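You operate a simulated robot arm through the tools that you are given. There is no shell and no other tool. Be economical: measure what you need, move in short steps, check, and stop when the job is done.

You run a simulated robot arm. Do the job below in one go: nothing can be reset, and whatever is moved stays where it is left.

## Task
Heat the grill on 3, turn it down to 1, then lay both potatoes on its glass.
Fine: turn down once the lamp is green.

It is judged by the outcome, as a careful person would: the job done as asked, and still so three seconds after it is handed in. It fails if anything else is knocked over, pushed out of place, dropped, spilled or broken.

## Robot
A 7-joint arm with a two-finger parallel gripper, fixed in place. Base frame: the origin is at the foot of the arm, x ahead of it, y to its left, z up; the work surface is at about z = 0. Units: mm, degrees, N and s.
With the tool pointing down near the work surface it reaches from about 220 to 580 mm from the base axis. Its first joint turns from -66.0 to 66.0 degrees. Payload 2.5 kg.
The tool frame sits at the grasp point between the pads (the TCP): z along the fingers, y along the line on which they close. The tips reach 23 mm beyond it. The gripper opens to 94 mm. The fingers are 38 mm wide and 10 mm thick; the gripper's body (54 by 96 mm) begins 39 mm behind the TCP.
Orientation is that of the tool frame in the base frame, as a unit quaternion [w, x, y, z]. With the fingers straight down and closing along the base's y, the tool's x points along the base's -x, its y along +y and its z along -z.

## Interface
- The arm moves only by the tool jog_arm. Its argument "rows" is a list of rows, each a list of 7 numbers: the opening, from 0 (shut) to 1 (fully open), then the shift along the tool's x, y, z in units of 100 mm (1.0 is 100 mm), then the turn, a rotation vector about the tool's x, y, z in units of 45 degrees (1.0 is 45 degrees). In form: [[gripper, x, y, z, ax, ay, az], ...]. A call has 1 to 10 rows; each row is the pose to reach, as a shift and turn from the pose commanded when the call began, along the tool's axes at that moment. A call with a number of a shift or a turn outside -1 to 1 is refused whole. Rows are played at 5 a second. More than 50 mm and 8.6 degrees between two rows, or a gripper value outside its range, and nothing of the call is played. Where a pose cannot be reached the arm comes as near as it can. A force on the tool above 40 N (or 10 N above the force at the start of the call, whichever is more), or a blocked arm, ends the call early, and 0.2 s more pass. Each finger travels about 108 mm/s and halts on what it meets, pressing with about 43 N; the grip force reading is that of the motor and also rises with nothing between the fingers. The clock runs only during rows and for 0.2 s after the last one: add rows that repeat a pose to give the fingers time. The reply holds the time, the measured pose of the TCP, the force on the tool along the base axes, the opening and the grip force, in the units named above and with some noise.
- Cameras (640 x 400 px; columns grow to the right, rows downward): "scene" is fixed at [132.7, -422.2, 537.3]; the picture's right is [0.68, -0.73, 0.00], its down [-0.46, -0.43, -0.77] and it looks along [0.57, 0.53, -0.63] (base axes); focal length 287 px, centre (320, 200). "wrist" rides on the gripper at [-39, 0, -44] in the tool frame; the picture's right is [0.00, -1.00, 0.00], its down [0.97, 0.00, -0.24] and it looks along [0.24, 0.00, 0.97] (tool axes); focal length 218 px, centre (320, 200). There is no depth. A picture from a camera that has moved, and an enlarged one, comes with that camera's place and axes in the base frame and with its lens.
- get_image(camera): a new picture of that camera. The clock stands still meanwhile.
- zoom(camera, box): a new picture of the part [left, top, right, bottom] of that camera's present view, enlarged. The clock stands still meanwhile.
- sign_off(): hands the job in; it is judged then, once.

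Go step by step. Nothing tells you positions but the pictures and the camera data: compare them with the known pose of the tool, close in by small moves and look again before you grip or let go. The budget is 120 turns and 64 pictures, counting those below and the enlarged ones. Unless the task says otherwise, let go and move clear before handing in, and close with one line.

The tools are called after "Emit:" as a command line: name --pt "numbers of a row" for each row, then --argument value for the rest, lists and objects as JSON in quotes. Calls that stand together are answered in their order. jog_arm: Moves the arm, as the interface text tells. Its arguments: {"type":"object","properties":{"rows":{"type":"array","items":{"type":"array","items":{"type":"number"}}}},"required":["rows"]} The other tools are called the same way: get_image (camera) takes a picture; zoom (camera, box) takes an enlarged picture of a part of a camera's view; sign_off () hands the job in.

At the start:

```text
clock: 0.0
tool_pos: [403.5, 112.6, 336.2]
orientation: [0.0, 0.0, 1.0, 0.0]
contact_force: [0.4, 0.0, 0.2]
finger_gap: 94.0
grasp_force: 0.1
```

scene: 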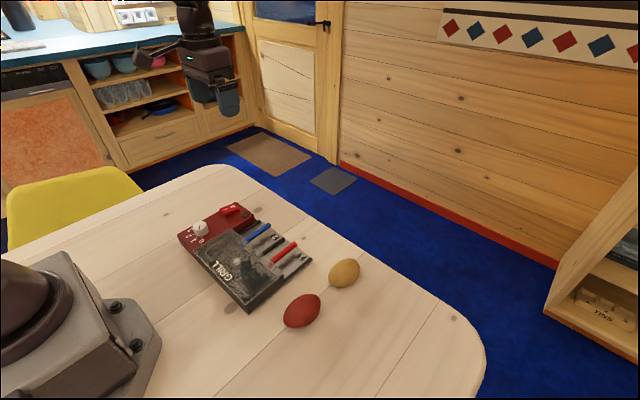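
wrist: 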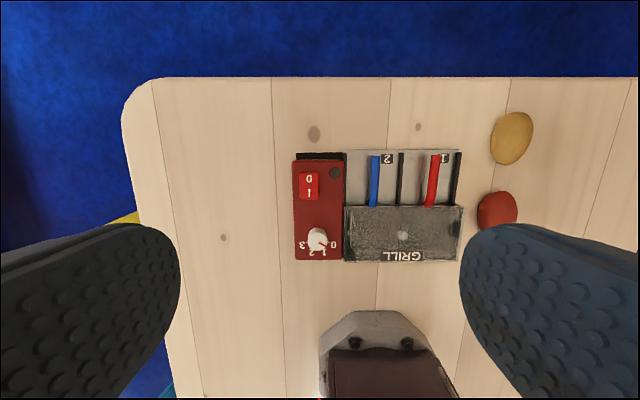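

The grill has a red control panel with a rocker switch (0/I), a white knob (0–3) and a lamp, plus a dark glass with stuff next to it, and the two potatoes are beside it. I'll look closer first.

Emit:
zoom --camera "wrist" --box '[280, 130, 480, 270]'

Emit:
zoom --camera "scene" --box '[160, 190, 380, 340]'

```text
2.86 times, centred on (380, 200) of wrist
camera zoom: at [441.7, 113.1, 380.0], right [0.0, -1.0, 0.0], down [-0.97, 0.0, 0.24], along [-0.24, 0.0, -0.97], focal length 624 px, centre (149, 200)
```

zoom: 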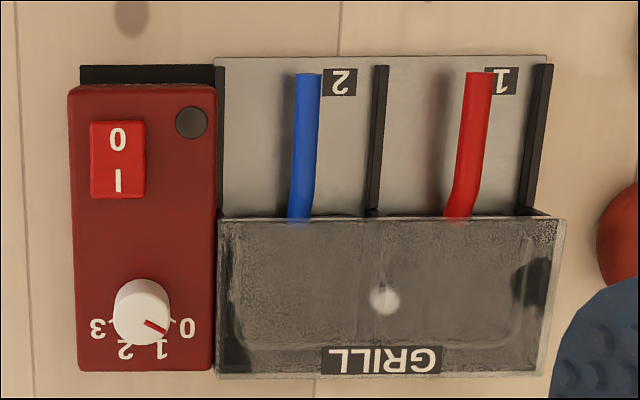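

```text
2.67 times, centred on (270, 265) of scene
camera zoom: at [132.7, -422.2, 537.3], right [0.68, -0.73, 0.0], down [-0.46, -0.43, -0.77], along [0.57, 0.53, -0.63], focal length 766 px, centre (453, 27)
```

zoom: 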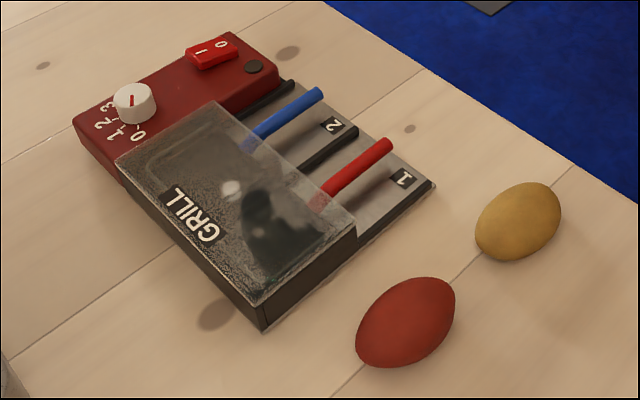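

Knob's pointer looks near 0, the rocker is probably off. I estimate the rocker's I half at about (371,130,~57) and the knob top at (302,118,62). I'll turn the tool and shut the fingers while coming nearer to the rocker.

Emit:
jog_arm --pt "0.8 0.06 0.03 0.14 0 0 -0.166" --pt "0.6 0.12 0.06 0.28 0 0 -0.333" --pt "0.4 0.18 0.09 0.42 0 0 -0.5" --pt "0.2 0.24 0.12 0.56 0 0 -0.666" --pt "0 0.32 0.15 0.7 0 0 -0.833" --pt "0 0.38 0.17 0.86 0 0 -1.0"

Emit:
jog_arm --pt "0 0 0 0 0 0 -0.166" --pt "0 0 0 0 0 0 -0.333" --pt "0 0 0 0 0 0 -0.5" --pt "0 0 0 0 0 0 -0.666" --pt "0 0 0 0 0 0 -0.833" --pt "0 0 0 0 0 0 -1.0" --pt "0 0 0 0 0 0 -1.0"

Emit:
get_image --camera "wrist"

Emit:
zoom --camera "scene" --box '[160, 190, 260, 260]'

```text
clock: 1.4
tool_pos: [364.1, 131.2, 250.8]
orientation: [0.0, -0.384, 0.924, 0.0]
contact_force: [-0.1, -0.2, 0.2]
finger_gap: 0.5
grasp_force: 42.4
```

```text
clock: 3.0
tool_pos: [363.9, 129.1, 249.4]
orientation: [0.0, 0.707, -0.707, 0.001]
contact_force: [-0.2, -0.1, -0.7]
finger_gap: 0.0
grasp_force: 41.9
```

```text
59 pictures are left
camera wrist: at [364.8, 168.8, 294.2], right [1.0, 0.0, 0.0], down [0.0, -0.97, 0.24], along [0.0, -0.24, -0.97], focal length 218 px, centre (320, 200)
```

wrist: 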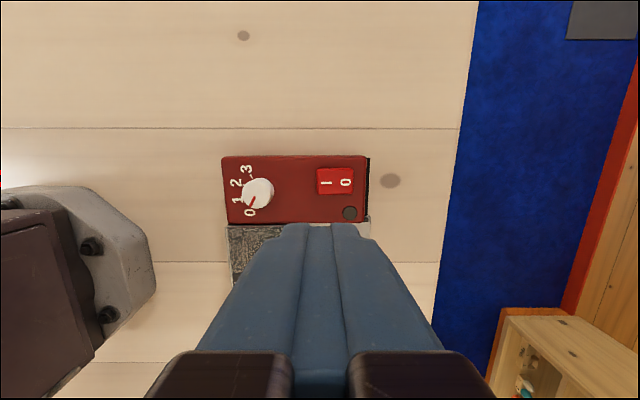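

```text
5.71 times, centred on (210, 225) of scene
camera zoom: at [132.7, -422.2, 537.3], right [0.68, -0.73, 0.0], down [-0.46, -0.43, -0.77], along [0.57, 0.53, -0.63], focal length 1642 px, centre (949, 57)
```

zoom: 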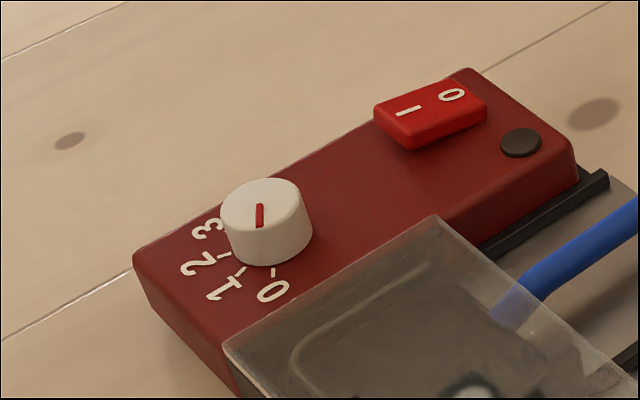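

The I side is raised (off, 0 pressed) and the pointer is at 0. The I half lies at x≈361–376, y≈130, so I go down over it and then press in small steps.

Emit:
jog_arm --pt "0 0 -0.02 0.3 0 0 0" --pt "0 0 -0.02 0.65 0 0 0" --pt "0 0 -0.02 1.0 0 0 0"

Emit:
jog_arm --pt "0 0 0 0.3 0 0 0" --pt "0 0 0 0.5 0 0 0" --pt "0 0 0 0.5 0 0 0"

Emit:
zoom --camera "scene" --box '[160, 160, 320, 260]'

```text
clock: 3.8
tool_pos: [367.9, 130.5, 149.8]
orientation: [0.0, 0.707, -0.707, -0.001]
contact_force: [-0.3, 0.1, -0.1]
finger_gap: 0.1
grasp_force: 42.5
```

```text
clock: 4.6
tool_pos: [367.0, 128.9, 98.5]
orientation: [0.0, -0.707, 0.707, 0.0]
contact_force: [-0.2, -0.6, 0.2]
finger_gap: 0.0
grasp_force: 42.5
```

```text
4.00 times, centred on (240, 210) of scene
camera zoom: at [132.7, -422.2, 537.3], right [0.68, -0.73, 0.0], down [-0.46, -0.43, -0.77], along [0.57, 0.53, -0.63], focal length 1150 px, centre (640, 160)
```

zoom: 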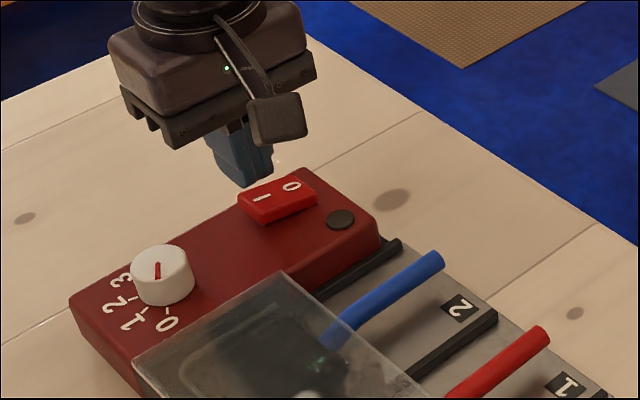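

Tips are above the I half. Pressing down in small steps, with the call ending if force rises.

Emit:
jog_arm --pt "0 0 0 0.06 0 0 0" --pt "0 0 0 0.1 0 0 0" --pt "0 0 0 0.13 0 0 0" --pt "0 0 0 0.16 0 0 0" --pt "0 0 0 0.18 0 0 0" --pt "0 0 0 0.2 0 0 0" --pt "0 0 0 0.22 0 0 0"

Emit:
zoom --camera "scene" --box '[160, 160, 320, 260]'

```text
clock: 6.2
tool_pos: [366.9, 129.9, 78.4]
orientation: [0.001, 0.708, -0.707, 0.0]
contact_force: [-4.4, 0.9, 5.3]
finger_gap: 0.0
grasp_force: 42.3
```

```text
4.00 times, centred on (240, 210) of scene
camera zoom: at [132.7, -422.2, 537.3], right [0.68, -0.73, 0.0], down [-0.46, -0.43, -0.77], along [0.57, 0.53, -0.63], focal length 1150 px, centre (640, 160)
```

zoom: 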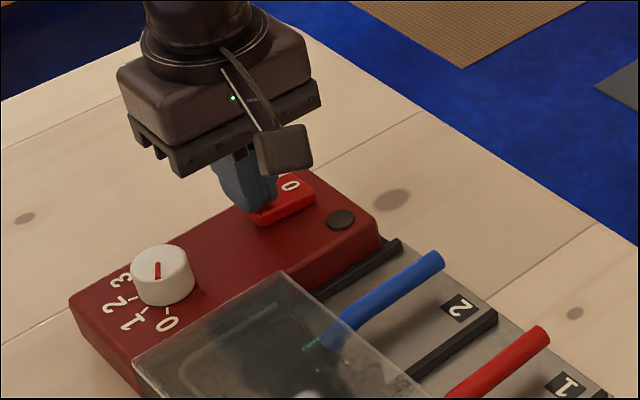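

Contact is felt with 5 N, and the rocker isn't tipped clearly yet. A few more mm.

Emit:
jog_arm --pt "0 0 0 0.01 0 0 0" --pt "0 0 0 0.02 0 0 0" --pt "0 0 0 0.03 0 0 0" --pt "0 0 0 0.04 0 0 0" --pt "0 0 0 0.04 0 0 0"

Emit:
zoom --camera "scene" --box '[160, 160, 320, 260]'

```text
clock: 7.3
tool_pos: [366.4, 129.3, 75.6]
orientation: [-0.003, -0.707, 0.708, 0.0]
contact_force: [-4.7, -1.6, 8.3]
finger_gap: 0.0
grasp_force: 42.6
stopped in row 5: the force on the tool passed its limit (the readings are from after the stop); the commanded pose is now the measured one
```

```text
4.00 times, centred on (240, 210) of scene
camera zoom: at [132.7, -422.3, 537.3], right [0.68, -0.73, 0.0], down [-0.46, -0.43, -0.77], along [0.57, 0.53, -0.63], focal length 1150 px, centre (640, 160)
```

zoom: 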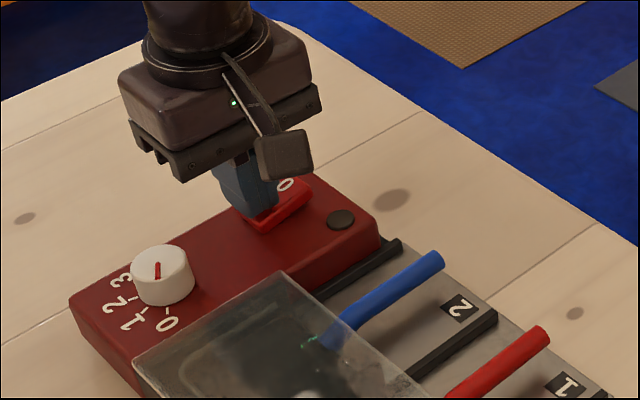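

The rocker seems to have tipped to I against its stop. I raise and look.

Emit:
jog_arm --pt "0 0 0 -0.2 0 0 0" --pt "0 0 0 -0.6 0 0 0" --pt "0 0 0 -0.6 0 0 0"

Emit:
zoom --camera "scene" --box '[160, 190, 260, 260]'

```text
clock: 8.1
tool_pos: [365.4, 129.4, 136.0]
orientation: [-0.002, -0.707, 0.707, 0.0]
contact_force: [-1.1, -0.1, 0.0]
finger_gap: 0.0
grasp_force: 42.3
```

```text
5.71 times, centred on (210, 225) of scene
camera zoom: at [132.7, -422.2, 537.3], right [0.68, -0.73, 0.0], down [-0.46, -0.43, -0.77], along [0.57, 0.53, -0.63], focal length 1642 px, centre (949, 57)
```

zoom: 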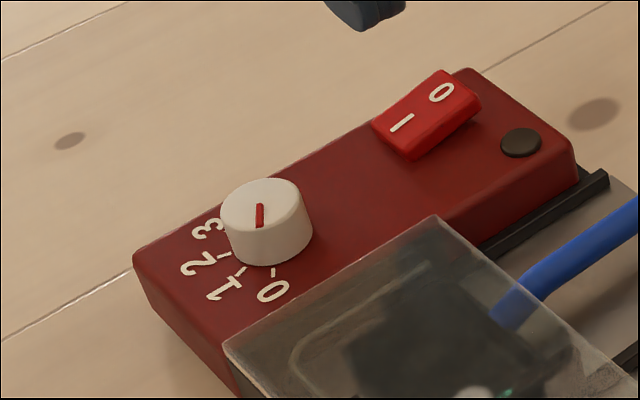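

The rocker is now at I. Next I go above the knob, opening the fingers partly.

Emit:
jog_arm --pt "0.2 0.04 0.2 -0.3 0 0 0" --pt "0.4 0.08 0.42 -0.3 0 0 0" --pt "0.6 0.12 0.63 -0.3 0 0 0" --pt "0.6 0.12 0.63 -0.3 0 0 0"

Emit:
zoom --camera "wrist" --box '[220, 100, 420, 225]'

Emit:
get_image --camera "scene"

```text
clock: 9.1
tool_pos: [303.1, 116.5, 164.3]
orientation: [-0.001, -0.707, 0.708, 0.001]
contact_force: [-0.6, -1.2, -0.9]
finger_gap: 56.3
grasp_force: 0.0
```

```text
3.20 times, centred on (320, 162) of wrist
camera zoom: at [302.4, 155.7, 208.2], right [1.0, 0.0, 0.0], down [0.0, -0.97, 0.24], along [0.0, -0.24, -0.97], focal length 698 px, centre (320, 320)
```

zoom: 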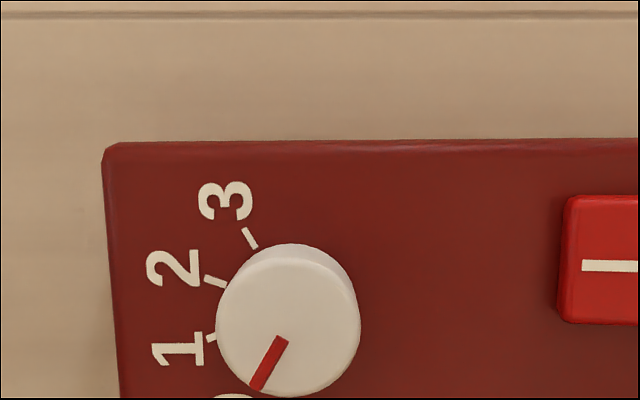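

```text
52 pictures are left
```

scene: 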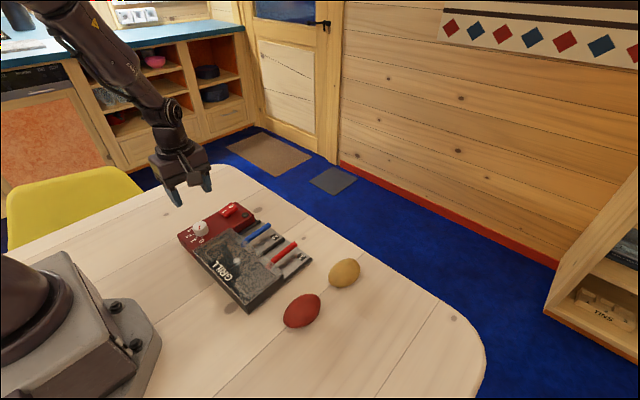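

The pointer sits at 0 (about 60° off −x); the marks are about 40° apart, so 3 is 120° clockwise from here. The knob centre is about (296.5,119), top z≈62; I correct and descend to just above.

Emit:
jog_arm --pt "0.6 -0.025 0.065 0.3 0 0 0" --pt "0.6 -0.025 0.065 0.6 0 0 0" --pt "0.6 -0.025 0.065 0.6 0 0 0"

Emit:
zoom --camera "scene" --box '[160, 160, 260, 260]'

Emit:
get_image --camera "wrist"

```text
clock: 9.9
tool_pos: [295.9, 120.4, 103.9]
orientation: [-0.002, -0.707, 0.707, 0.001]
contact_force: [0.1, -0.3, 0.8]
finger_gap: 56.4
grasp_force: 0.1
```

```text
4.00 times, centred on (210, 210) of scene
camera zoom: at [132.7, -422.2, 537.3], right [0.68, -0.73, 0.0], down [-0.46, -0.43, -0.77], along [0.57, 0.53, -0.63], focal length 1150 px, centre (760, 160)
```

zoom: 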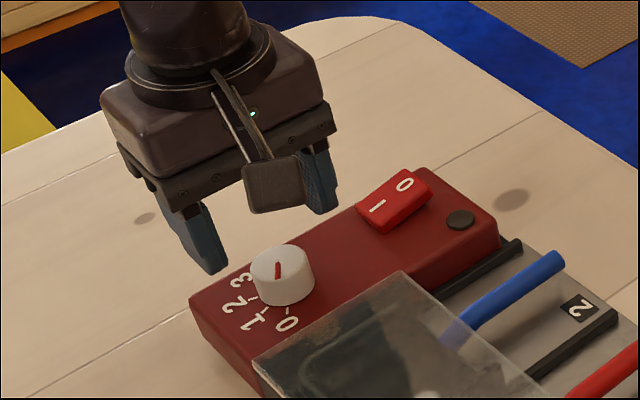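

```text
50 pictures are left
camera wrist: at [295.5, 160.1, 147.8], right [1.0, 0.0, 0.0], down [0.0, -0.97, 0.24], along [0.0, -0.24, -0.97], focal length 218 px, centre (320, 200)
```

wrist: 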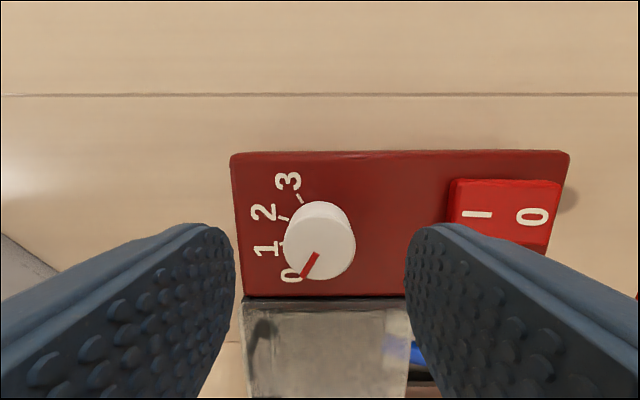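

The knob is centred between the fingers. Down 30 mm and close on it.

Emit:
jog_arm --pt "0.6 0 0 0.15 0 0 0" --pt "0.6 0 0 0.3 0 0 0" --pt "0.45 0 0 0.3 0 0 0" --pt "0.33 0 0 0.3 0 0 0" --pt "0.25 0 0 0.3 0 0 0" --pt "0.25 0 0 0.3 0 0 0"

Emit:
zoom --camera "scene" --box '[160, 160, 260, 260]'

```text
clock: 11.3
tool_pos: [294.9, 119.3, 74.4]
orientation: [-0.003, -0.707, 0.708, 0.0]
contact_force: [-1.6, 0.4, -0.4]
finger_gap: 31.1
grasp_force: 43.1
```

```text
4.00 times, centred on (210, 210) of scene
camera zoom: at [132.7, -422.2, 537.3], right [0.68, -0.73, 0.0], down [-0.46, -0.43, -0.77], along [0.57, 0.53, -0.63], focal length 1150 px, centre (760, 160)
```

zoom: 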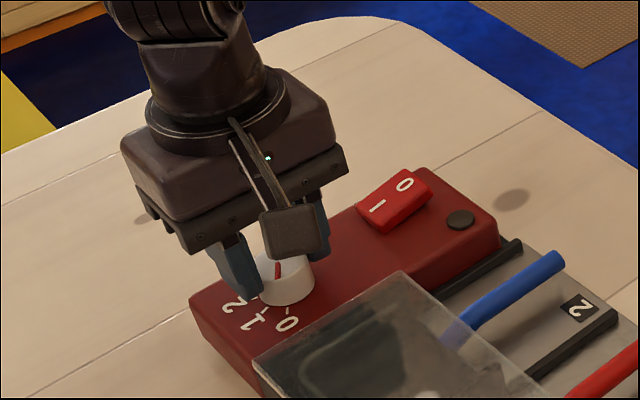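

Gripped at 31 mm. I turn clockwise 40° as a trial.

Emit:
jog_arm --pt "0.25 0 0 0 0 0 0.15" --pt "0.25 0 0 0 0 0 0.3" --pt "0.25 0 0 0 0 0 0.45" --pt "0.25 0 0 0 0 0 0.6" --pt "0.25 0 0 0 0 0 0.75" --pt "0.25 0 0 0 0 0 0.889" --pt "0.25 0 0 0 0 0 0.889"

Emit:
zoom --camera "scene" --box '[160, 160, 260, 260]'

```text
clock: 12.9
tool_pos: [296.2, 117.9, 76.1]
orientation: [-0.002, -0.421, 0.907, -0.001]
contact_force: [8.9, -9.2, 1.5]
finger_gap: 31.3
grasp_force: 42.6
```

```text
4.00 times, centred on (210, 210) of scene
camera zoom: at [132.7, -422.2, 537.3], right [0.68, -0.73, 0.0], down [-0.46, -0.43, -0.77], along [0.57, 0.53, -0.63], focal length 1150 px, centre (760, 160)
```

zoom: 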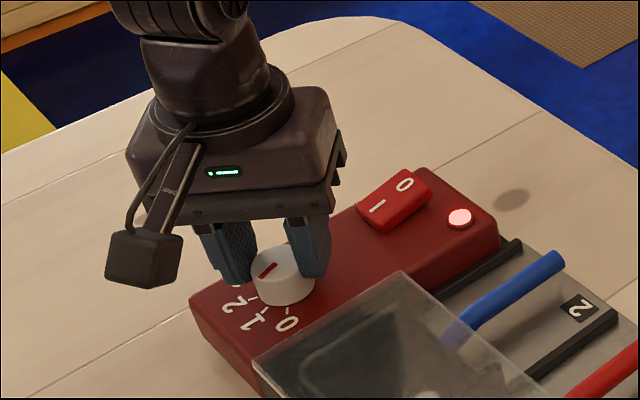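

It turns and the lamp is red (heating); pointer now about 1. Continue another 40°, easing the sideways force a bit.

Emit:
jog_arm --pt "0.25 0 -0.01 0 0 0 0.15" --pt "0.25 0 -0.02 0 0 0 0.3" --pt "0.25 0 -0.02 0 0 0 0.45" --pt "0.25 0 -0.02 0 0 0 0.6" --pt "0.25 0 -0.02 0 0 0 0.75" --pt "0.25 0 -0.02 0 0 0 0.889" --pt "0.25 0 -0.02 0 0 0 0.889"

Emit:
zoom --camera "scene" --box '[160, 160, 260, 260]'

```text
clock: 14.5
tool_pos: [298.0, 118.0, 75.8]
orientation: [-0.002, -0.085, 0.996, -0.003]
contact_force: [5.9, -21.4, 6.5]
finger_gap: 31.5
grasp_force: 43.2
```

```text
4.00 times, centred on (210, 210) of scene
camera zoom: at [132.7, -422.2, 537.3], right [0.68, -0.73, 0.0], down [-0.46, -0.43, -0.77], along [0.57, 0.53, -0.63], focal length 1150 px, centre (760, 160)
```

zoom: 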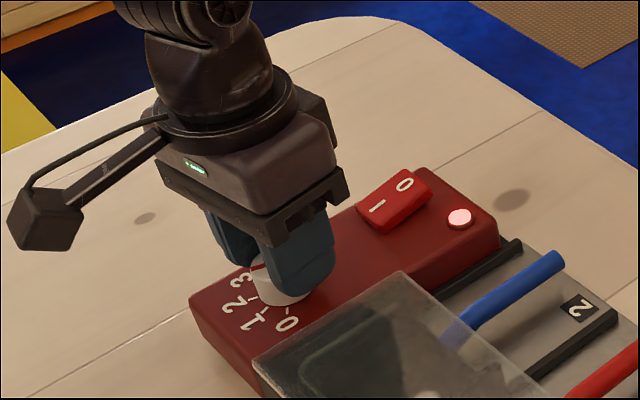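

Sideways force in y has grown to 21 N, so I shift a little in −y before continuing.

Emit:
jog_arm --pt "0.25 -0.005 -0.01 0 0 0 0" --pt "0.25 -0.01 -0.025 0 0 0 0" --pt "0.25 -0.01 -0.025 0 0 0 0"

```text
clock: 15.3
tool_pos: [298.8, 118.3, 74.4]
orientation: [-0.003, -0.087, 0.996, -0.001]
contact_force: [-1.8, -8.5, -0.4]
finger_gap: 31.4
grasp_force: 42.6
```

Emit:
jog_arm --pt "0.25 0 -0.005 0 0 0 0.15" --pt "0.25 0 -0.01 0 0 0 0.3" --pt "0.25 0 -0.01 0 0 0 0.45" --pt "0.25 0 -0.01 0 0 0 0.6" --pt "0.25 0 -0.01 0 0 0 0.75" --pt "0.25 0 -0.01 0 0 0 0.889" --pt "0.25 0 -0.01 0 0 0 0.889"

Emit:
zoom --camera "scene" --box '[160, 160, 260, 260]'

Emit:
get_image --camera "wrist"

```text
clock: 16.9
tool_pos: [298.1, 114.8, 74.2]
orientation: [-0.004, 0.26, 0.966, -0.004]
contact_force: [-21.7, -3.2, 13.2]
finger_gap: 31.3
grasp_force: 43.5
```

```text
4.00 times, centred on (210, 210) of scene
camera zoom: at [132.7, -422.3, 537.3], right [0.68, -0.73, 0.0], down [-0.46, -0.43, -0.77], along [0.57, 0.53, -0.63], focal length 1150 px, centre (760, 160)
```

zoom: 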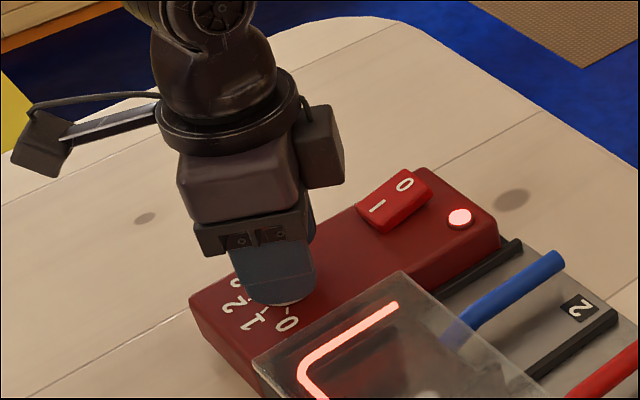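

```text
45 pictures are left
camera wrist: at [332.0, 96.0, 118.6], right [-0.5, -0.86, 0.01], down [-0.84, 0.49, 0.25], along [-0.22, 0.12, -0.97], focal length 218 px, centre (320, 200)
```

wrist: 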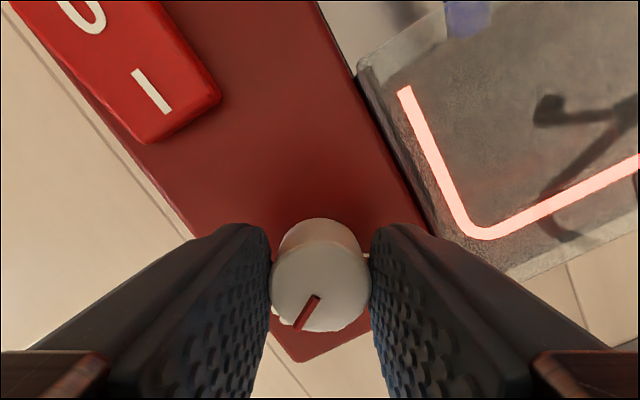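

The heater glows; pointer seems at 3. I release, rise, and check the setting.

Emit:
jog_arm --pt "0.4 0 0 0 0 0 0" --pt "0.48 0 0 0 0 0 0" --pt "0.48 0 0 -0.2 0 0 0" --pt "0.48 0 0 -0.6 0 0 0" --pt "0.48 0 0 -0.8 0 0 0" --pt "0.48 0 0 -0.8 0 0 0"

Emit:
get_image --camera "wrist"

Emit:
zoom --camera "scene" --box '[160, 160, 320, 260]'

```text
clock: 18.3
tool_pos: [299.4, 114.7, 154.4]
orientation: [-0.001, 0.26, 0.966, -0.001]
contact_force: [0.2, -1.2, 0.9]
finger_gap: 45.2
grasp_force: 0.0
```

```text
44 pictures are left
camera wrist: at [333.5, 95.9, 198.4], right [-0.5, -0.87, 0.0], down [-0.84, 0.49, 0.24], along [-0.21, 0.12, -0.97], focal length 218 px, centre (320, 200)
```

wrist: 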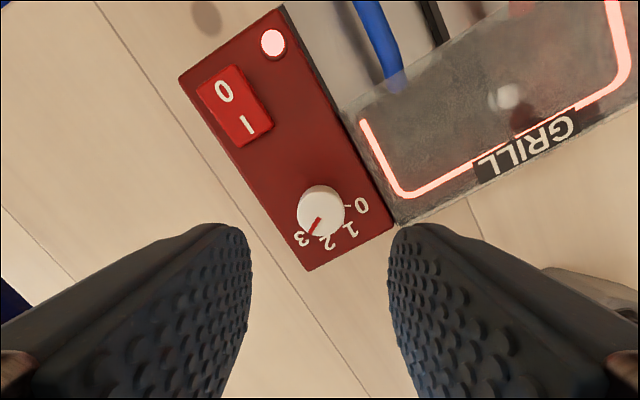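

```text
4.00 times, centred on (240, 210) of scene
camera zoom: at [132.7, -422.2, 537.3], right [0.68, -0.73, 0.0], down [-0.46, -0.43, -0.77], along [0.57, 0.53, -0.63], focal length 1150 px, centre (640, 160)
```

zoom: 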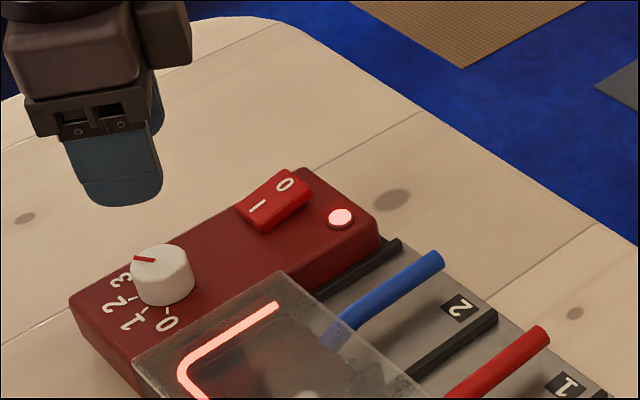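

Emit:
zoom --camera "wrist" --box '[270, 165, 390, 275]'

```text
3.64 times, centred on (330, 220) of wrist
camera zoom: at [333.5, 95.9, 198.4], right [-0.5, -0.87, 0.0], down [-0.84, 0.49, 0.24], along [-0.21, 0.12, -0.97], focal length 794 px, centre (284, 127)
```

zoom: 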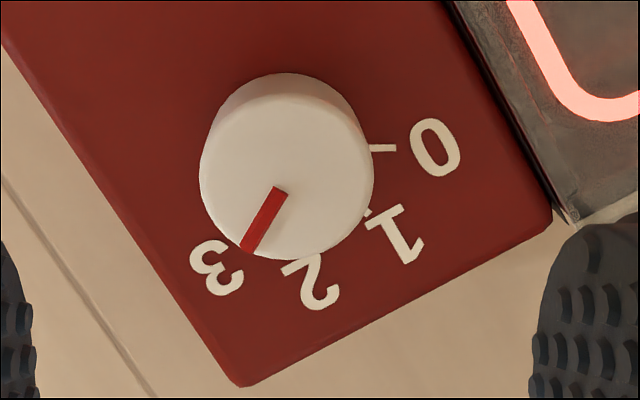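

The pointer is exactly at 3 with the lamp red. I recentre over the knob and wait for green.

Emit:
jog_arm --pt "0.48 0.037 0.017 0 0 0 0" --pt "0.48 0.037 0.017 0 0 0 0" --pt "0.48 0.037 0.017 0 0 0 0" --pt "0.48 0.037 0.017 0 0 0 0" --pt "0.48 0.037 0.017 0 0 0 0" --pt "0.48 0.037 0.017 0 0 0 0" --pt "0.48 0.037 0.017 0 0 0 0" --pt "0.48 0.037 0.017 0 0 0 0" --pt "0.48 0.037 0.017 0 0 0 0" --pt "0.48 0.037 0.017 0 0 0 0"

Emit:
jog_arm --pt "0.48 0 0 0 0 0 0" --pt "0.48 0 0 0 0 0 0" --pt "0.48 0 0 0 0 0 0" --pt "0.48 0 0 0 0 0 0" --pt "0.48 0 0 0 0 0 0" --pt "0.48 0 0 0 0 0 0" --pt "0.48 0 0 0 0 0 0" --pt "0.48 0 0 0 0 0 0" --pt "0.48 0 0 0 0 0 0" --pt "0.48 0 0 0 0 0 0"

Emit:
get_image --camera "wrist"

```text
clock: 20.5
tool_pos: [296.5, 118.5, 155.6]
orientation: [-0.001, 0.259, 0.966, -0.002]
contact_force: [0.2, -0.4, 0.0]
finger_gap: 45.1
grasp_force: 0.1
```

```text
clock: 22.7
tool_pos: [296.9, 118.0, 153.5]
orientation: [-0.002, 0.259, 0.966, -0.001]
contact_force: [-0.2, 0.5, 0.5]
finger_gap: 45.2
grasp_force: 0.1
```

```text
41 pictures are left
camera wrist: at [330.6, 99.4, 198.5], right [-0.5, -0.87, 0.0], down [-0.84, 0.49, 0.24], along [-0.21, 0.12, -0.97], focal length 218 px, centre (320, 200)
```

wrist: 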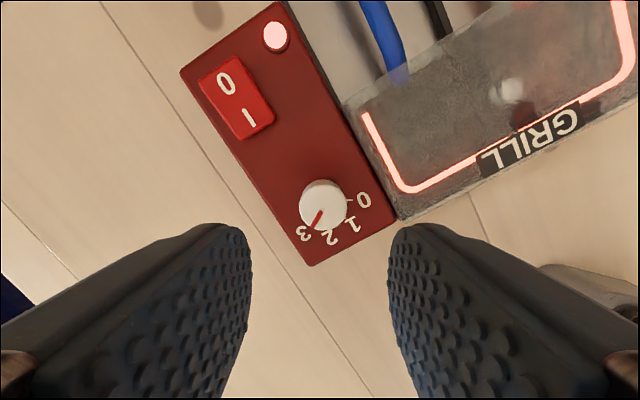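

Still red; waiting more.

Emit:
jog_arm --pt "0.48 0 0 0 0 0 0" --pt "0.48 0 0 0 0 0 0" --pt "0.48 0 0 0 0 0 0" --pt "0.48 0 0 0 0 0 0" --pt "0.48 0 0 0 0 0 0" --pt "0.48 0 0 0 0 0 0" --pt "0.48 0 0 0 0 0 0" --pt "0.48 0 0 0 0 0 0" --pt "0.48 0 0 0 0 0 0" --pt "0.48 0 0 0 0 0 0"

Emit:
jog_arm --pt "0.48 0 0 0 0 0 0" --pt "0.48 0 0 0 0 0 0" --pt "0.48 0 0 0 0 0 0" --pt "0.48 0 0 0 0 0 0" --pt "0.48 0 0 0 0 0 0" --pt "0.48 0 0 0 0 0 0" --pt "0.48 0 0 0 0 0 0" --pt "0.48 0 0 0 0 0 0" --pt "0.48 0 0 0 0 0 0" --pt "0.48 0 0 0 0 0 0"

Emit:
jog_arm --pt "0.48 0 0 0 0 0 0" --pt "0.48 0 0 0 0 0 0" --pt "0.48 0 0 0 0 0 0" --pt "0.48 0 0 0 0 0 0" --pt "0.48 0 0 0 0 0 0" --pt "0.48 0 0 0 0 0 0" --pt "0.48 0 0 0 0 0 0" --pt "0.48 0 0 0 0 0 0" --pt "0.48 0 0 0 0 0 0" --pt "0.48 0 0 0 0 0 0"

Emit:
zoom --camera "wrist" --box '[180, 0, 400, 220]'

```text
clock: 24.9
tool_pos: [296.9, 118.3, 154.3]
orientation: [-0.001, 0.259, 0.966, -0.001]
contact_force: [-0.7, 0.0, -0.3]
finger_gap: 45.0
grasp_force: 0.1
```

```text
clock: 27.1
tool_pos: [296.3, 118.1, 155.0]
orientation: [-0.001, 0.259, 0.966, -0.001]
contact_force: [0.0, 0.7, -0.3]
finger_gap: 45.1
grasp_force: 0.0
```

```text
clock: 29.3
tool_pos: [296.5, 119.6, 154.5]
orientation: [-0.001, 0.259, 0.966, -0.001]
contact_force: [0.1, -0.3, 0.0]
finger_gap: 45.0
grasp_force: 0.1
```

```text
1.82 times, centred on (290, 110) of wrist
camera zoom: at [330.6, 99.4, 198.5], right [-0.5, -0.87, 0.0], down [-0.84, 0.49, 0.24], along [-0.21, 0.12, -0.97], focal length 397 px, centre (374, 364)
```

zoom: 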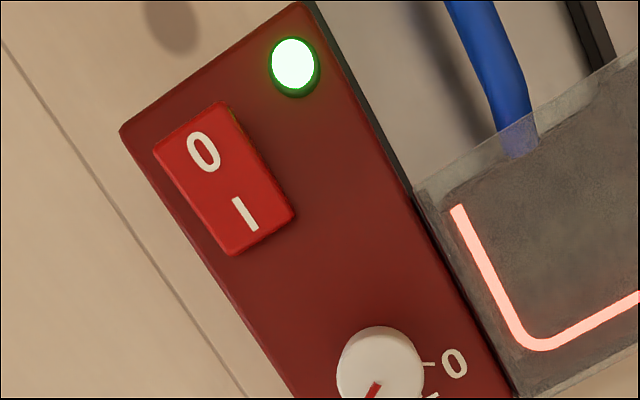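

The lamp is green. I go down 80 mm, grip the knob and then turn it back 80° to 1.

Emit:
jog_arm --pt "0.48 0 0 0.3 0 0 0" --pt "0.48 0 0 0.6 0 0 0" --pt "0.48 0 0 0.8 0 0 0" --pt "0.35 0 0 0.8 0 0 0" --pt "0.25 0 0 0.8 0 0 0" --pt "0.25 0 0 0.8 0 0 0"

Emit:
jog_arm --pt "0.25 0 0 0 0 0 -0.15" --pt "0.25 0 0 0 0 0 -0.3" --pt "0.25 0 0 0 0 0 -0.45" --pt "0.25 0 0 0 0 0 -0.6" --pt "0.25 0 0 0 0 0 -0.75" --pt "0.25 0 0 0 0 0 -0.889" --pt "0.25 0 0 0 0 0 -0.889"

```text
clock: 30.7
tool_pos: [296.4, 118.4, 75.3]
orientation: [-0.001, 0.26, 0.966, -0.002]
contact_force: [-1.4, -12.5, -0.4]
finger_gap: 32.2
grasp_force: 43.2
```

```text
clock: 32.3
tool_pos: [297.7, 120.0, 74.8]
orientation: [-0.001, -0.089, 0.996, -0.001]
contact_force: [-1.3, 3.7, -0.2]
finger_gap: 31.6
grasp_force: 43.1
```

Emit:
jog_arm --pt "0.25 0 0 0 0 0 -0.15" --pt "0.25 0 0 0 0 0 -0.3" --pt "0.25 0 0 0 0 0 -0.45" --pt "0.25 0 0 0 0 0 -0.6" --pt "0.25 0 0 0 0 0 -0.75" --pt "0.25 0 0 0 0 0 -0.889" --pt "0.25 0 0 0 0 0 -0.889"

Emit:
jog_arm --pt "0.4 0 0 0 0 0 0" --pt "0.48 0 0 0 0 0 0" --pt "0.48 0 0 -0.2 0 0 0" --pt "0.48 0 0 -0.6 0 0 0" --pt "0.48 0 0 -0.9 0 0 0" --pt "0.48 0 0 -0.9 0 0 0"

Emit:
zoom --camera "wrist" --box '[220, 120, 420, 245]'

Emit:
get_image --camera "scene"

```text
clock: 33.9
tool_pos: [297.1, 119.0, 75.5]
orientation: [-0.002, -0.425, 0.905, 0.0]
contact_force: [-10.9, 8.3, 22.3]
finger_gap: 31.6
grasp_force: 42.5
```

```text
clock: 35.3
tool_pos: [298.1, 120.2, 166.1]
orientation: [-0.003, -0.423, 0.906, 0.0]
contact_force: [-0.1, 0.6, 0.1]
finger_gap: 45.3
grasp_force: 0.0
```

```text
3.20 times, centred on (320, 182) of wrist
camera zoom: at [322.9, 150.2, 209.3], right [0.77, -0.64, 0.0], down [-0.62, -0.74, 0.24], along [-0.16, -0.19, -0.97], focal length 698 px, centre (320, 256)
```

zoom: 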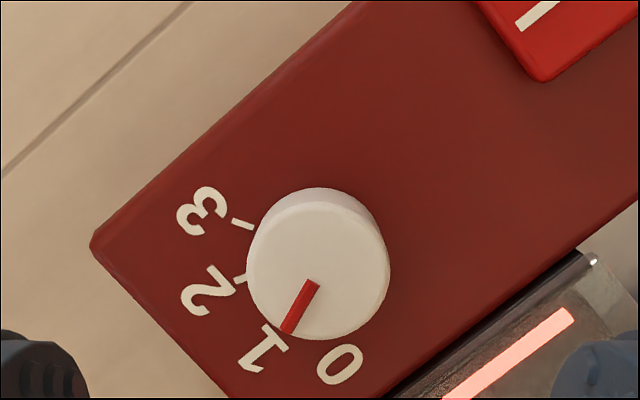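

```text
38 pictures are left
```

scene: 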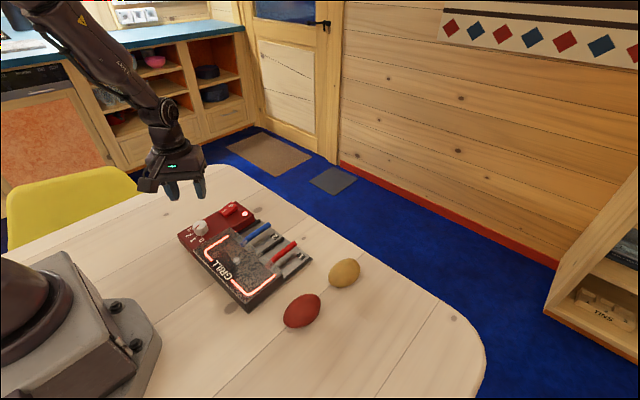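

The pointer stands at 1 and the rocker is on. Potatoes: red at about (331,−192), gold about (452,−194); the glass spans x 250–350, y −122…75, z≈45. I rise and go over to the red potato.

Emit:
jog_arm --pt "0.48 0 0 -0.4 0 0 0.15" --pt "0.48 0.1 -0.12 -0.7 0 0 0.3" --pt "0.48 0.25 -0.3 -0.7 0 0 0.45" --pt "0.48 0.4 -0.47 -0.7 0 0 0.6" --pt "0.48 0.55 -0.65 -0.7 0 0 0.8" --pt "0.48 0.65 -0.77 -0.7 0 0 0.95" --pt "0.48 0.65 -0.77 -0.7 0 0 1.0"

Emit:
jog_arm --pt "0.6 -0.02 -0.3 0 0 0 0.05" --pt "0.7 -0.05 -0.65 0 0 0 0.11" --pt "0.9 -0.08 -1.0 0 0 0 0.11" --pt "0.9 -0.08 -1.0 0 0 0 0.11"

Emit:
get_image --camera "wrist"

```text
refused: row 5 steps farther than a row can; nothing moved
```

```text
clock: 36.3
tool_pos: [380.1, 61.1, 163.5]
orientation: [-0.003, -0.382, 0.924, 0.0]
contact_force: [0.0, 0.2, -1.0]
finger_gap: 84.7
grasp_force: 0.1
```

```text
37 pictures are left
camera wrist: at [407.2, 89.4, 207.6], right [0.71, -0.71, 0.0], down [-0.69, -0.69, 0.25], along [-0.17, -0.17, -0.97], focal length 218 px, centre (320, 200)
```

wrist: 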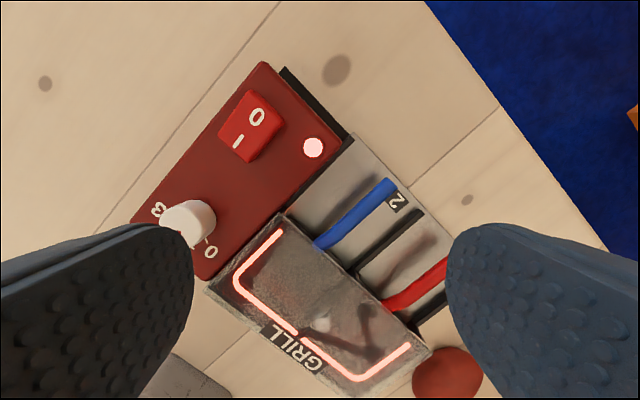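

One call was refused and the next ran from there, harmlessly. I continue: up, and towards the red potato in smaller steps.

Emit:
jog_arm --pt "0.9 0 0 -0.4 0 0 0.12" --pt "0.9 0.12 -0.08 -0.7 0 0 0.25" --pt "0.9 0.3 -0.2 -0.7 0 0 0.4" --pt "0.9 0.48 -0.32 -0.7 0 0 0.55" --pt "0.9 0.66 -0.44 -0.7 0 0 0.7" --pt "0.9 0.84 -0.56 -0.7 0 0 0.85" --pt "0.9 0.95 -0.64 -0.7 0 0 1.0" --pt "0.9 0.95 -0.64 -0.7 0 0 1.0"

```text
clock: 38.1
tool_pos: [356.3, -49.2, 235.6]
orientation: [-0.001, 0.001, 1.0, -0.001]
contact_force: [-0.8, 1.1, 0.7]
finger_gap: 84.4
grasp_force: 0.1
```

Emit:
jog_arm --pt "0.9 0.08 -0.33 0 0 0 0" --pt "0.9 0.16 -0.66 0 0 0 0" --pt "0.9 0.24 -1.0 0 0 0 0"

Emit:
jog_arm --pt "0.9 0 -0.25 0 0 0 0" --pt "0.9 0 -0.43 0 0 0 0" --pt "0.9 0 -0.43 0 0 0 0"

Emit:
get_image --camera "wrist"

Emit:
zoom --camera "scene" --box '[160, 180, 400, 350]'

```text
clock: 38.9
tool_pos: [333.2, -152.1, 234.9]
orientation: [-0.002, -0.001, 1.0, -0.001]
contact_force: [-0.5, 0.6, -0.4]
finger_gap: 84.6
grasp_force: 0.1
```

```text
clock: 39.7
tool_pos: [333.4, -196.2, 236.0]
orientation: [-0.001, -0.001, 1.0, -0.002]
contact_force: [-0.2, -0.7, -0.6]
finger_gap: 84.5
grasp_force: 0.0
```

```text
36 pictures are left
camera wrist: at [372.4, -195.5, 280.2], right [0.0, -1.0, 0.0], down [-0.97, 0.0, 0.24], along [-0.24, 0.0, -0.97], focal length 218 px, centre (320, 200)
```

wrist: 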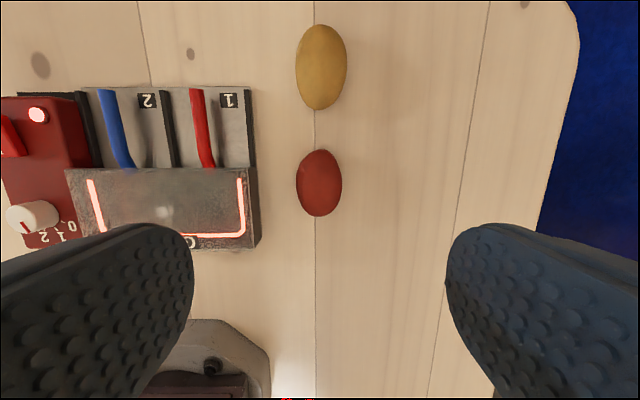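

```text
2.35 times, centred on (280, 265) of scene
camera zoom: at [132.7, -422.3, 537.3], right [0.68, -0.73, 0.0], down [-0.46, -0.43, -0.77], along [0.57, 0.53, -0.63], focal length 676 px, centre (414, 47)
```

zoom: 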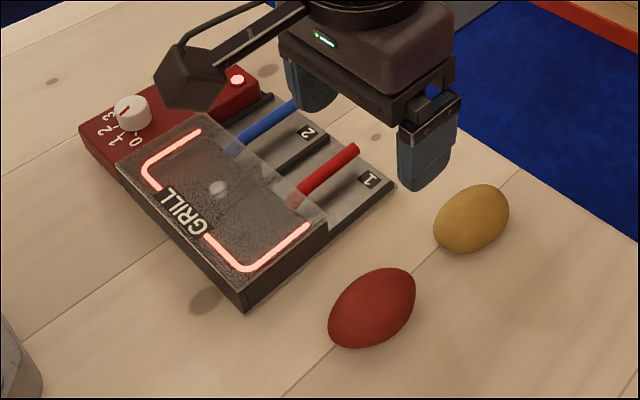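

Both potatoes lie with the long axis along x. Red centre is about (330.5,−195), 55 mm wide, so closing along y fits. Going down over it, fingers wide.

Emit:
jog_arm --pt "1.0 0.03 0.01 0.3 0 0 0" --pt "1.0 0.03 0.01 0.65 0 0 0" --pt "1.0 0.03 0.01 1.0 0 0 0" --pt "1.0 0.03 0.01 1.0 0 0 0"

Emit:
get_image --camera "wrist"

```text
clock: 40.7
tool_pos: [328.9, -194.2, 136.5]
orientation: [-0.001, 0.0, 1.0, -0.001]
contact_force: [0.1, -0.1, -0.2]
finger_gap: 94.2
grasp_force: 0.1
```

```text
34 pictures are left
camera wrist: at [368.4, -192.8, 180.5], right [0.0, -1.0, 0.0], down [-0.97, 0.0, 0.24], along [-0.24, 0.0, -0.97], focal length 218 px, centre (320, 200)
```

wrist: 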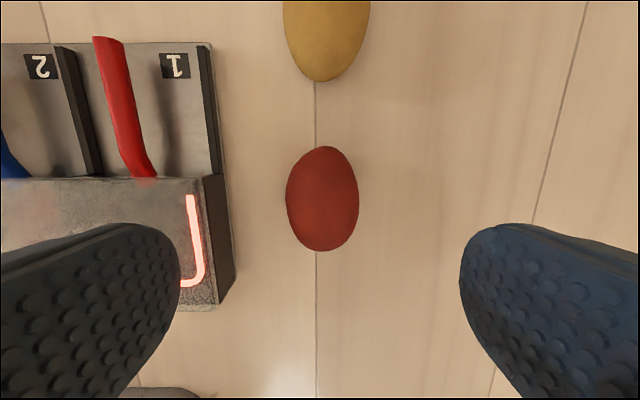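

Emit:
jog_arm --pt "1.0 -0.01 0 0.4 0 0 0" --pt "1.0 -0.01 0 0.75 0 0 0" --pt "1.0 -0.01 0 1.0 0 0 0" --pt "1.0 -0.01 0 1.0 0 0 0"

Emit:
zoom --camera "scene" --box '[200, 200, 400, 350]'

```text
clock: 41.7
tool_pos: [330.8, -194.9, 34.6]
orientation: [-0.002, -0.001, 1.0, -0.002]
contact_force: [0.5, 0.6, -0.3]
finger_gap: 93.8
grasp_force: 0.1
```

```text
2.67 times, centred on (300, 275) of scene
camera zoom: at [132.7, -422.2, 537.3], right [0.68, -0.73, 0.0], down [-0.46, -0.43, -0.77], along [0.57, 0.53, -0.63], focal length 766 px, centre (373, 0)
```

zoom: 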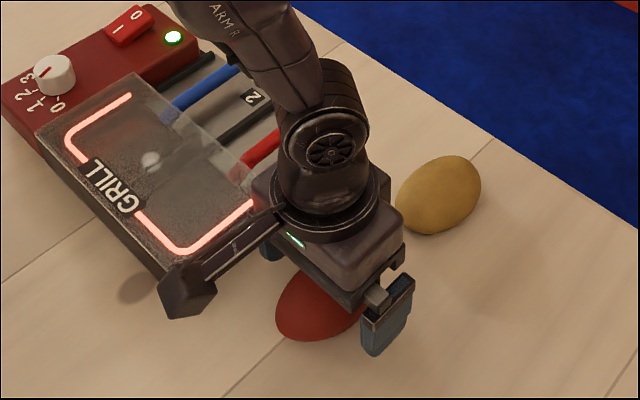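

The lamp is green again at 1. Down 5 mm, then close on the red potato.

Emit:
jog_arm --pt "1.0 0 0 0.05 0 0 0" --pt "0.85 0 0 0.05 0 0 0" --pt "0.7 0 0 0.05 0 0 0" --pt "0.6 0 0 0.05 0 0 0" --pt "0.5 0 0 0.05 0 0 0" --pt "0.45 0 0 0.05 0 0 0" --pt "0.45 0 0 0.05 0 0 0"

```text
clock: 43.3
tool_pos: [331.2, -195.2, 30.0]
orientation: [-0.001, 0.0, 1.0, -0.002]
contact_force: [-0.4, 0.2, 0.8]
finger_gap: 56.1
grasp_force: 43.5
```

Gripped at 56 mm. Lift.

Emit:
jog_arm --pt "0.45 0 0 -0.2 0 0 0" --pt "0.45 0 0 -0.5 0 0 0" --pt "0.45 0 0 -0.8 0 0 0" --pt "0.45 0 0 -1.0 0 0 0" --pt "0.45 0 0 -1.0 0 0 0"

Emit:
get_image --camera "wrist"

```text
clock: 44.5
tool_pos: [330.8, -193.9, 130.7]
orientation: [-0.002, 0.001, 1.0, -0.001]
contact_force: [-0.1, 0.1, -0.8]
finger_gap: 56.3
grasp_force: 43.4
```

```text
32 pictures are left
camera wrist: at [369.2, -194.5, 175.4], right [0.0, -1.0, 0.0], down [-0.97, 0.0, 0.24], along [-0.24, 0.0, -0.97], focal length 218 px, centre (320, 200)
```

wrist: 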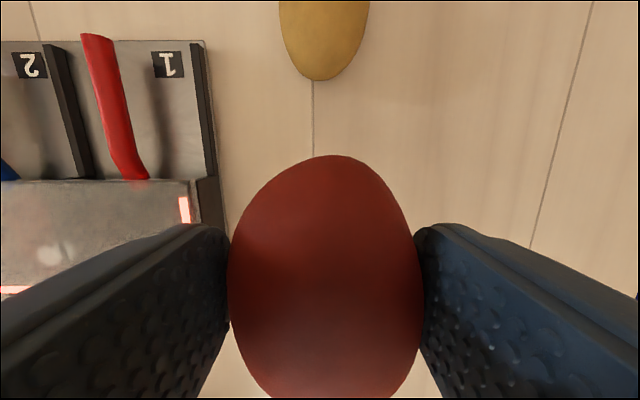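

Held well. Glass: x 255–349, y −119…~75. I carry it at this height to (302,−72).

Emit:
jog_arm --pt "0.45 0.05 0.2 0 0 0 0" --pt "0.45 0.12 0.45 0 0 0 0" --pt "0.45 0.2 0.72 0 0 0 0" --pt "0.45 0.29 1.0 0 0 0 0"

Emit:
jog_arm --pt "0.45 0 0.12 0 0 0 0" --pt "0.45 0 0.22 0 0 0 0" --pt "0.45 0 0.22 0.2 0 0 0" --pt "0.45 0 0.22 0.35 0 0 0" --pt "0.45 0 0.22 0.35 0 0 0"

Emit:
zoom --camera "scene" --box '[160, 180, 360, 330]'

Emit:
get_image --camera "wrist"

```text
clock: 45.5
tool_pos: [302.0, -93.2, 131.0]
orientation: [-0.002, 0.0, 1.0, -0.002]
contact_force: [0.7, 1.0, -1.0]
finger_gap: 56.4
grasp_force: 43.1
```

```text
clock: 46.7
tool_pos: [301.3, -72.4, 95.9]
orientation: [-0.001, 0.0, 1.0, -0.002]
contact_force: [-0.5, 0.0, -1.1]
finger_gap: 56.5
grasp_force: 42.8
```

```text
2.67 times, centred on (260, 255) of scene
camera zoom: at [132.7, -422.2, 537.3], right [0.68, -0.73, 0.0], down [-0.46, -0.43, -0.77], along [0.57, 0.53, -0.63], focal length 766 px, centre (480, 53)
```

zoom: 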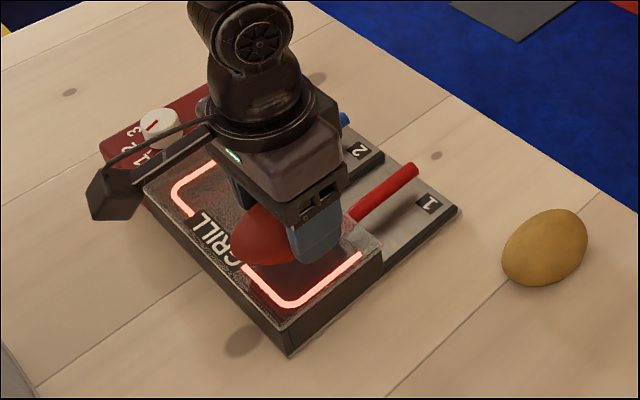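

```text
30 pictures are left
camera wrist: at [340.7, -71.4, 139.8], right [0.0, -1.0, 0.0], down [-0.97, 0.0, 0.24], along [-0.24, 0.0, -0.97], focal length 218 px, centre (320, 200)
```

wrist: 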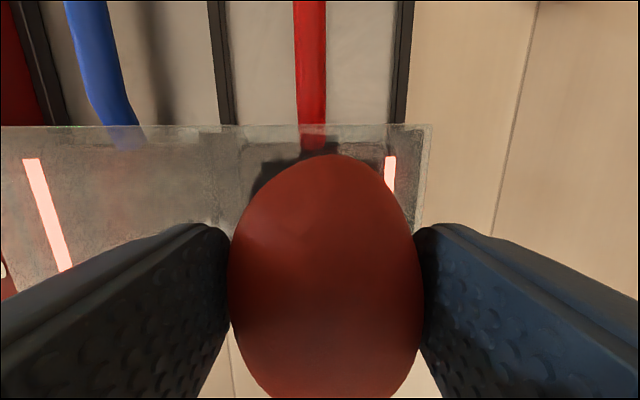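

Right over the glass. Lowering gently to contact.

Emit:
jog_arm --pt "0.45 0 0 0.07 0 0 0" --pt "0.45 0 0 0.12 0 0 0" --pt "0.45 0 0 0.14 0 0 0" --pt "0.45 0 0 0.16 0 0 0" --pt "0.45 0 0 0.18 0 0 0" --pt "0.45 0 0 0.18 0 0 0"

Emit:
zoom --camera "scene" --box '[200, 220, 300, 310]'

```text
clock: 48.1
tool_pos: [301.8, -72.4, 78.7]
orientation: [-0.002, 0.0, 1.0, -0.003]
contact_force: [-7.9, 3.1, 35.5]
finger_gap: 56.4
grasp_force: 43.0
```

```text
4.44 times, centred on (250, 265) of scene
camera zoom: at [132.6, -422.2, 537.3], right [0.68, -0.73, 0.0], down [-0.46, -0.43, -0.77], along [0.57, 0.53, -0.63], focal length 1277 px, centre (631, -89)
```

zoom: 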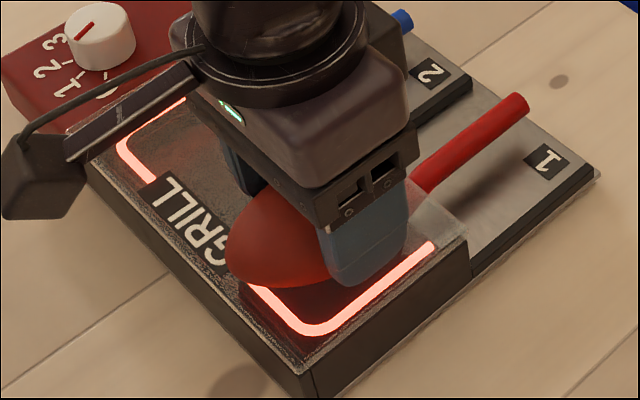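

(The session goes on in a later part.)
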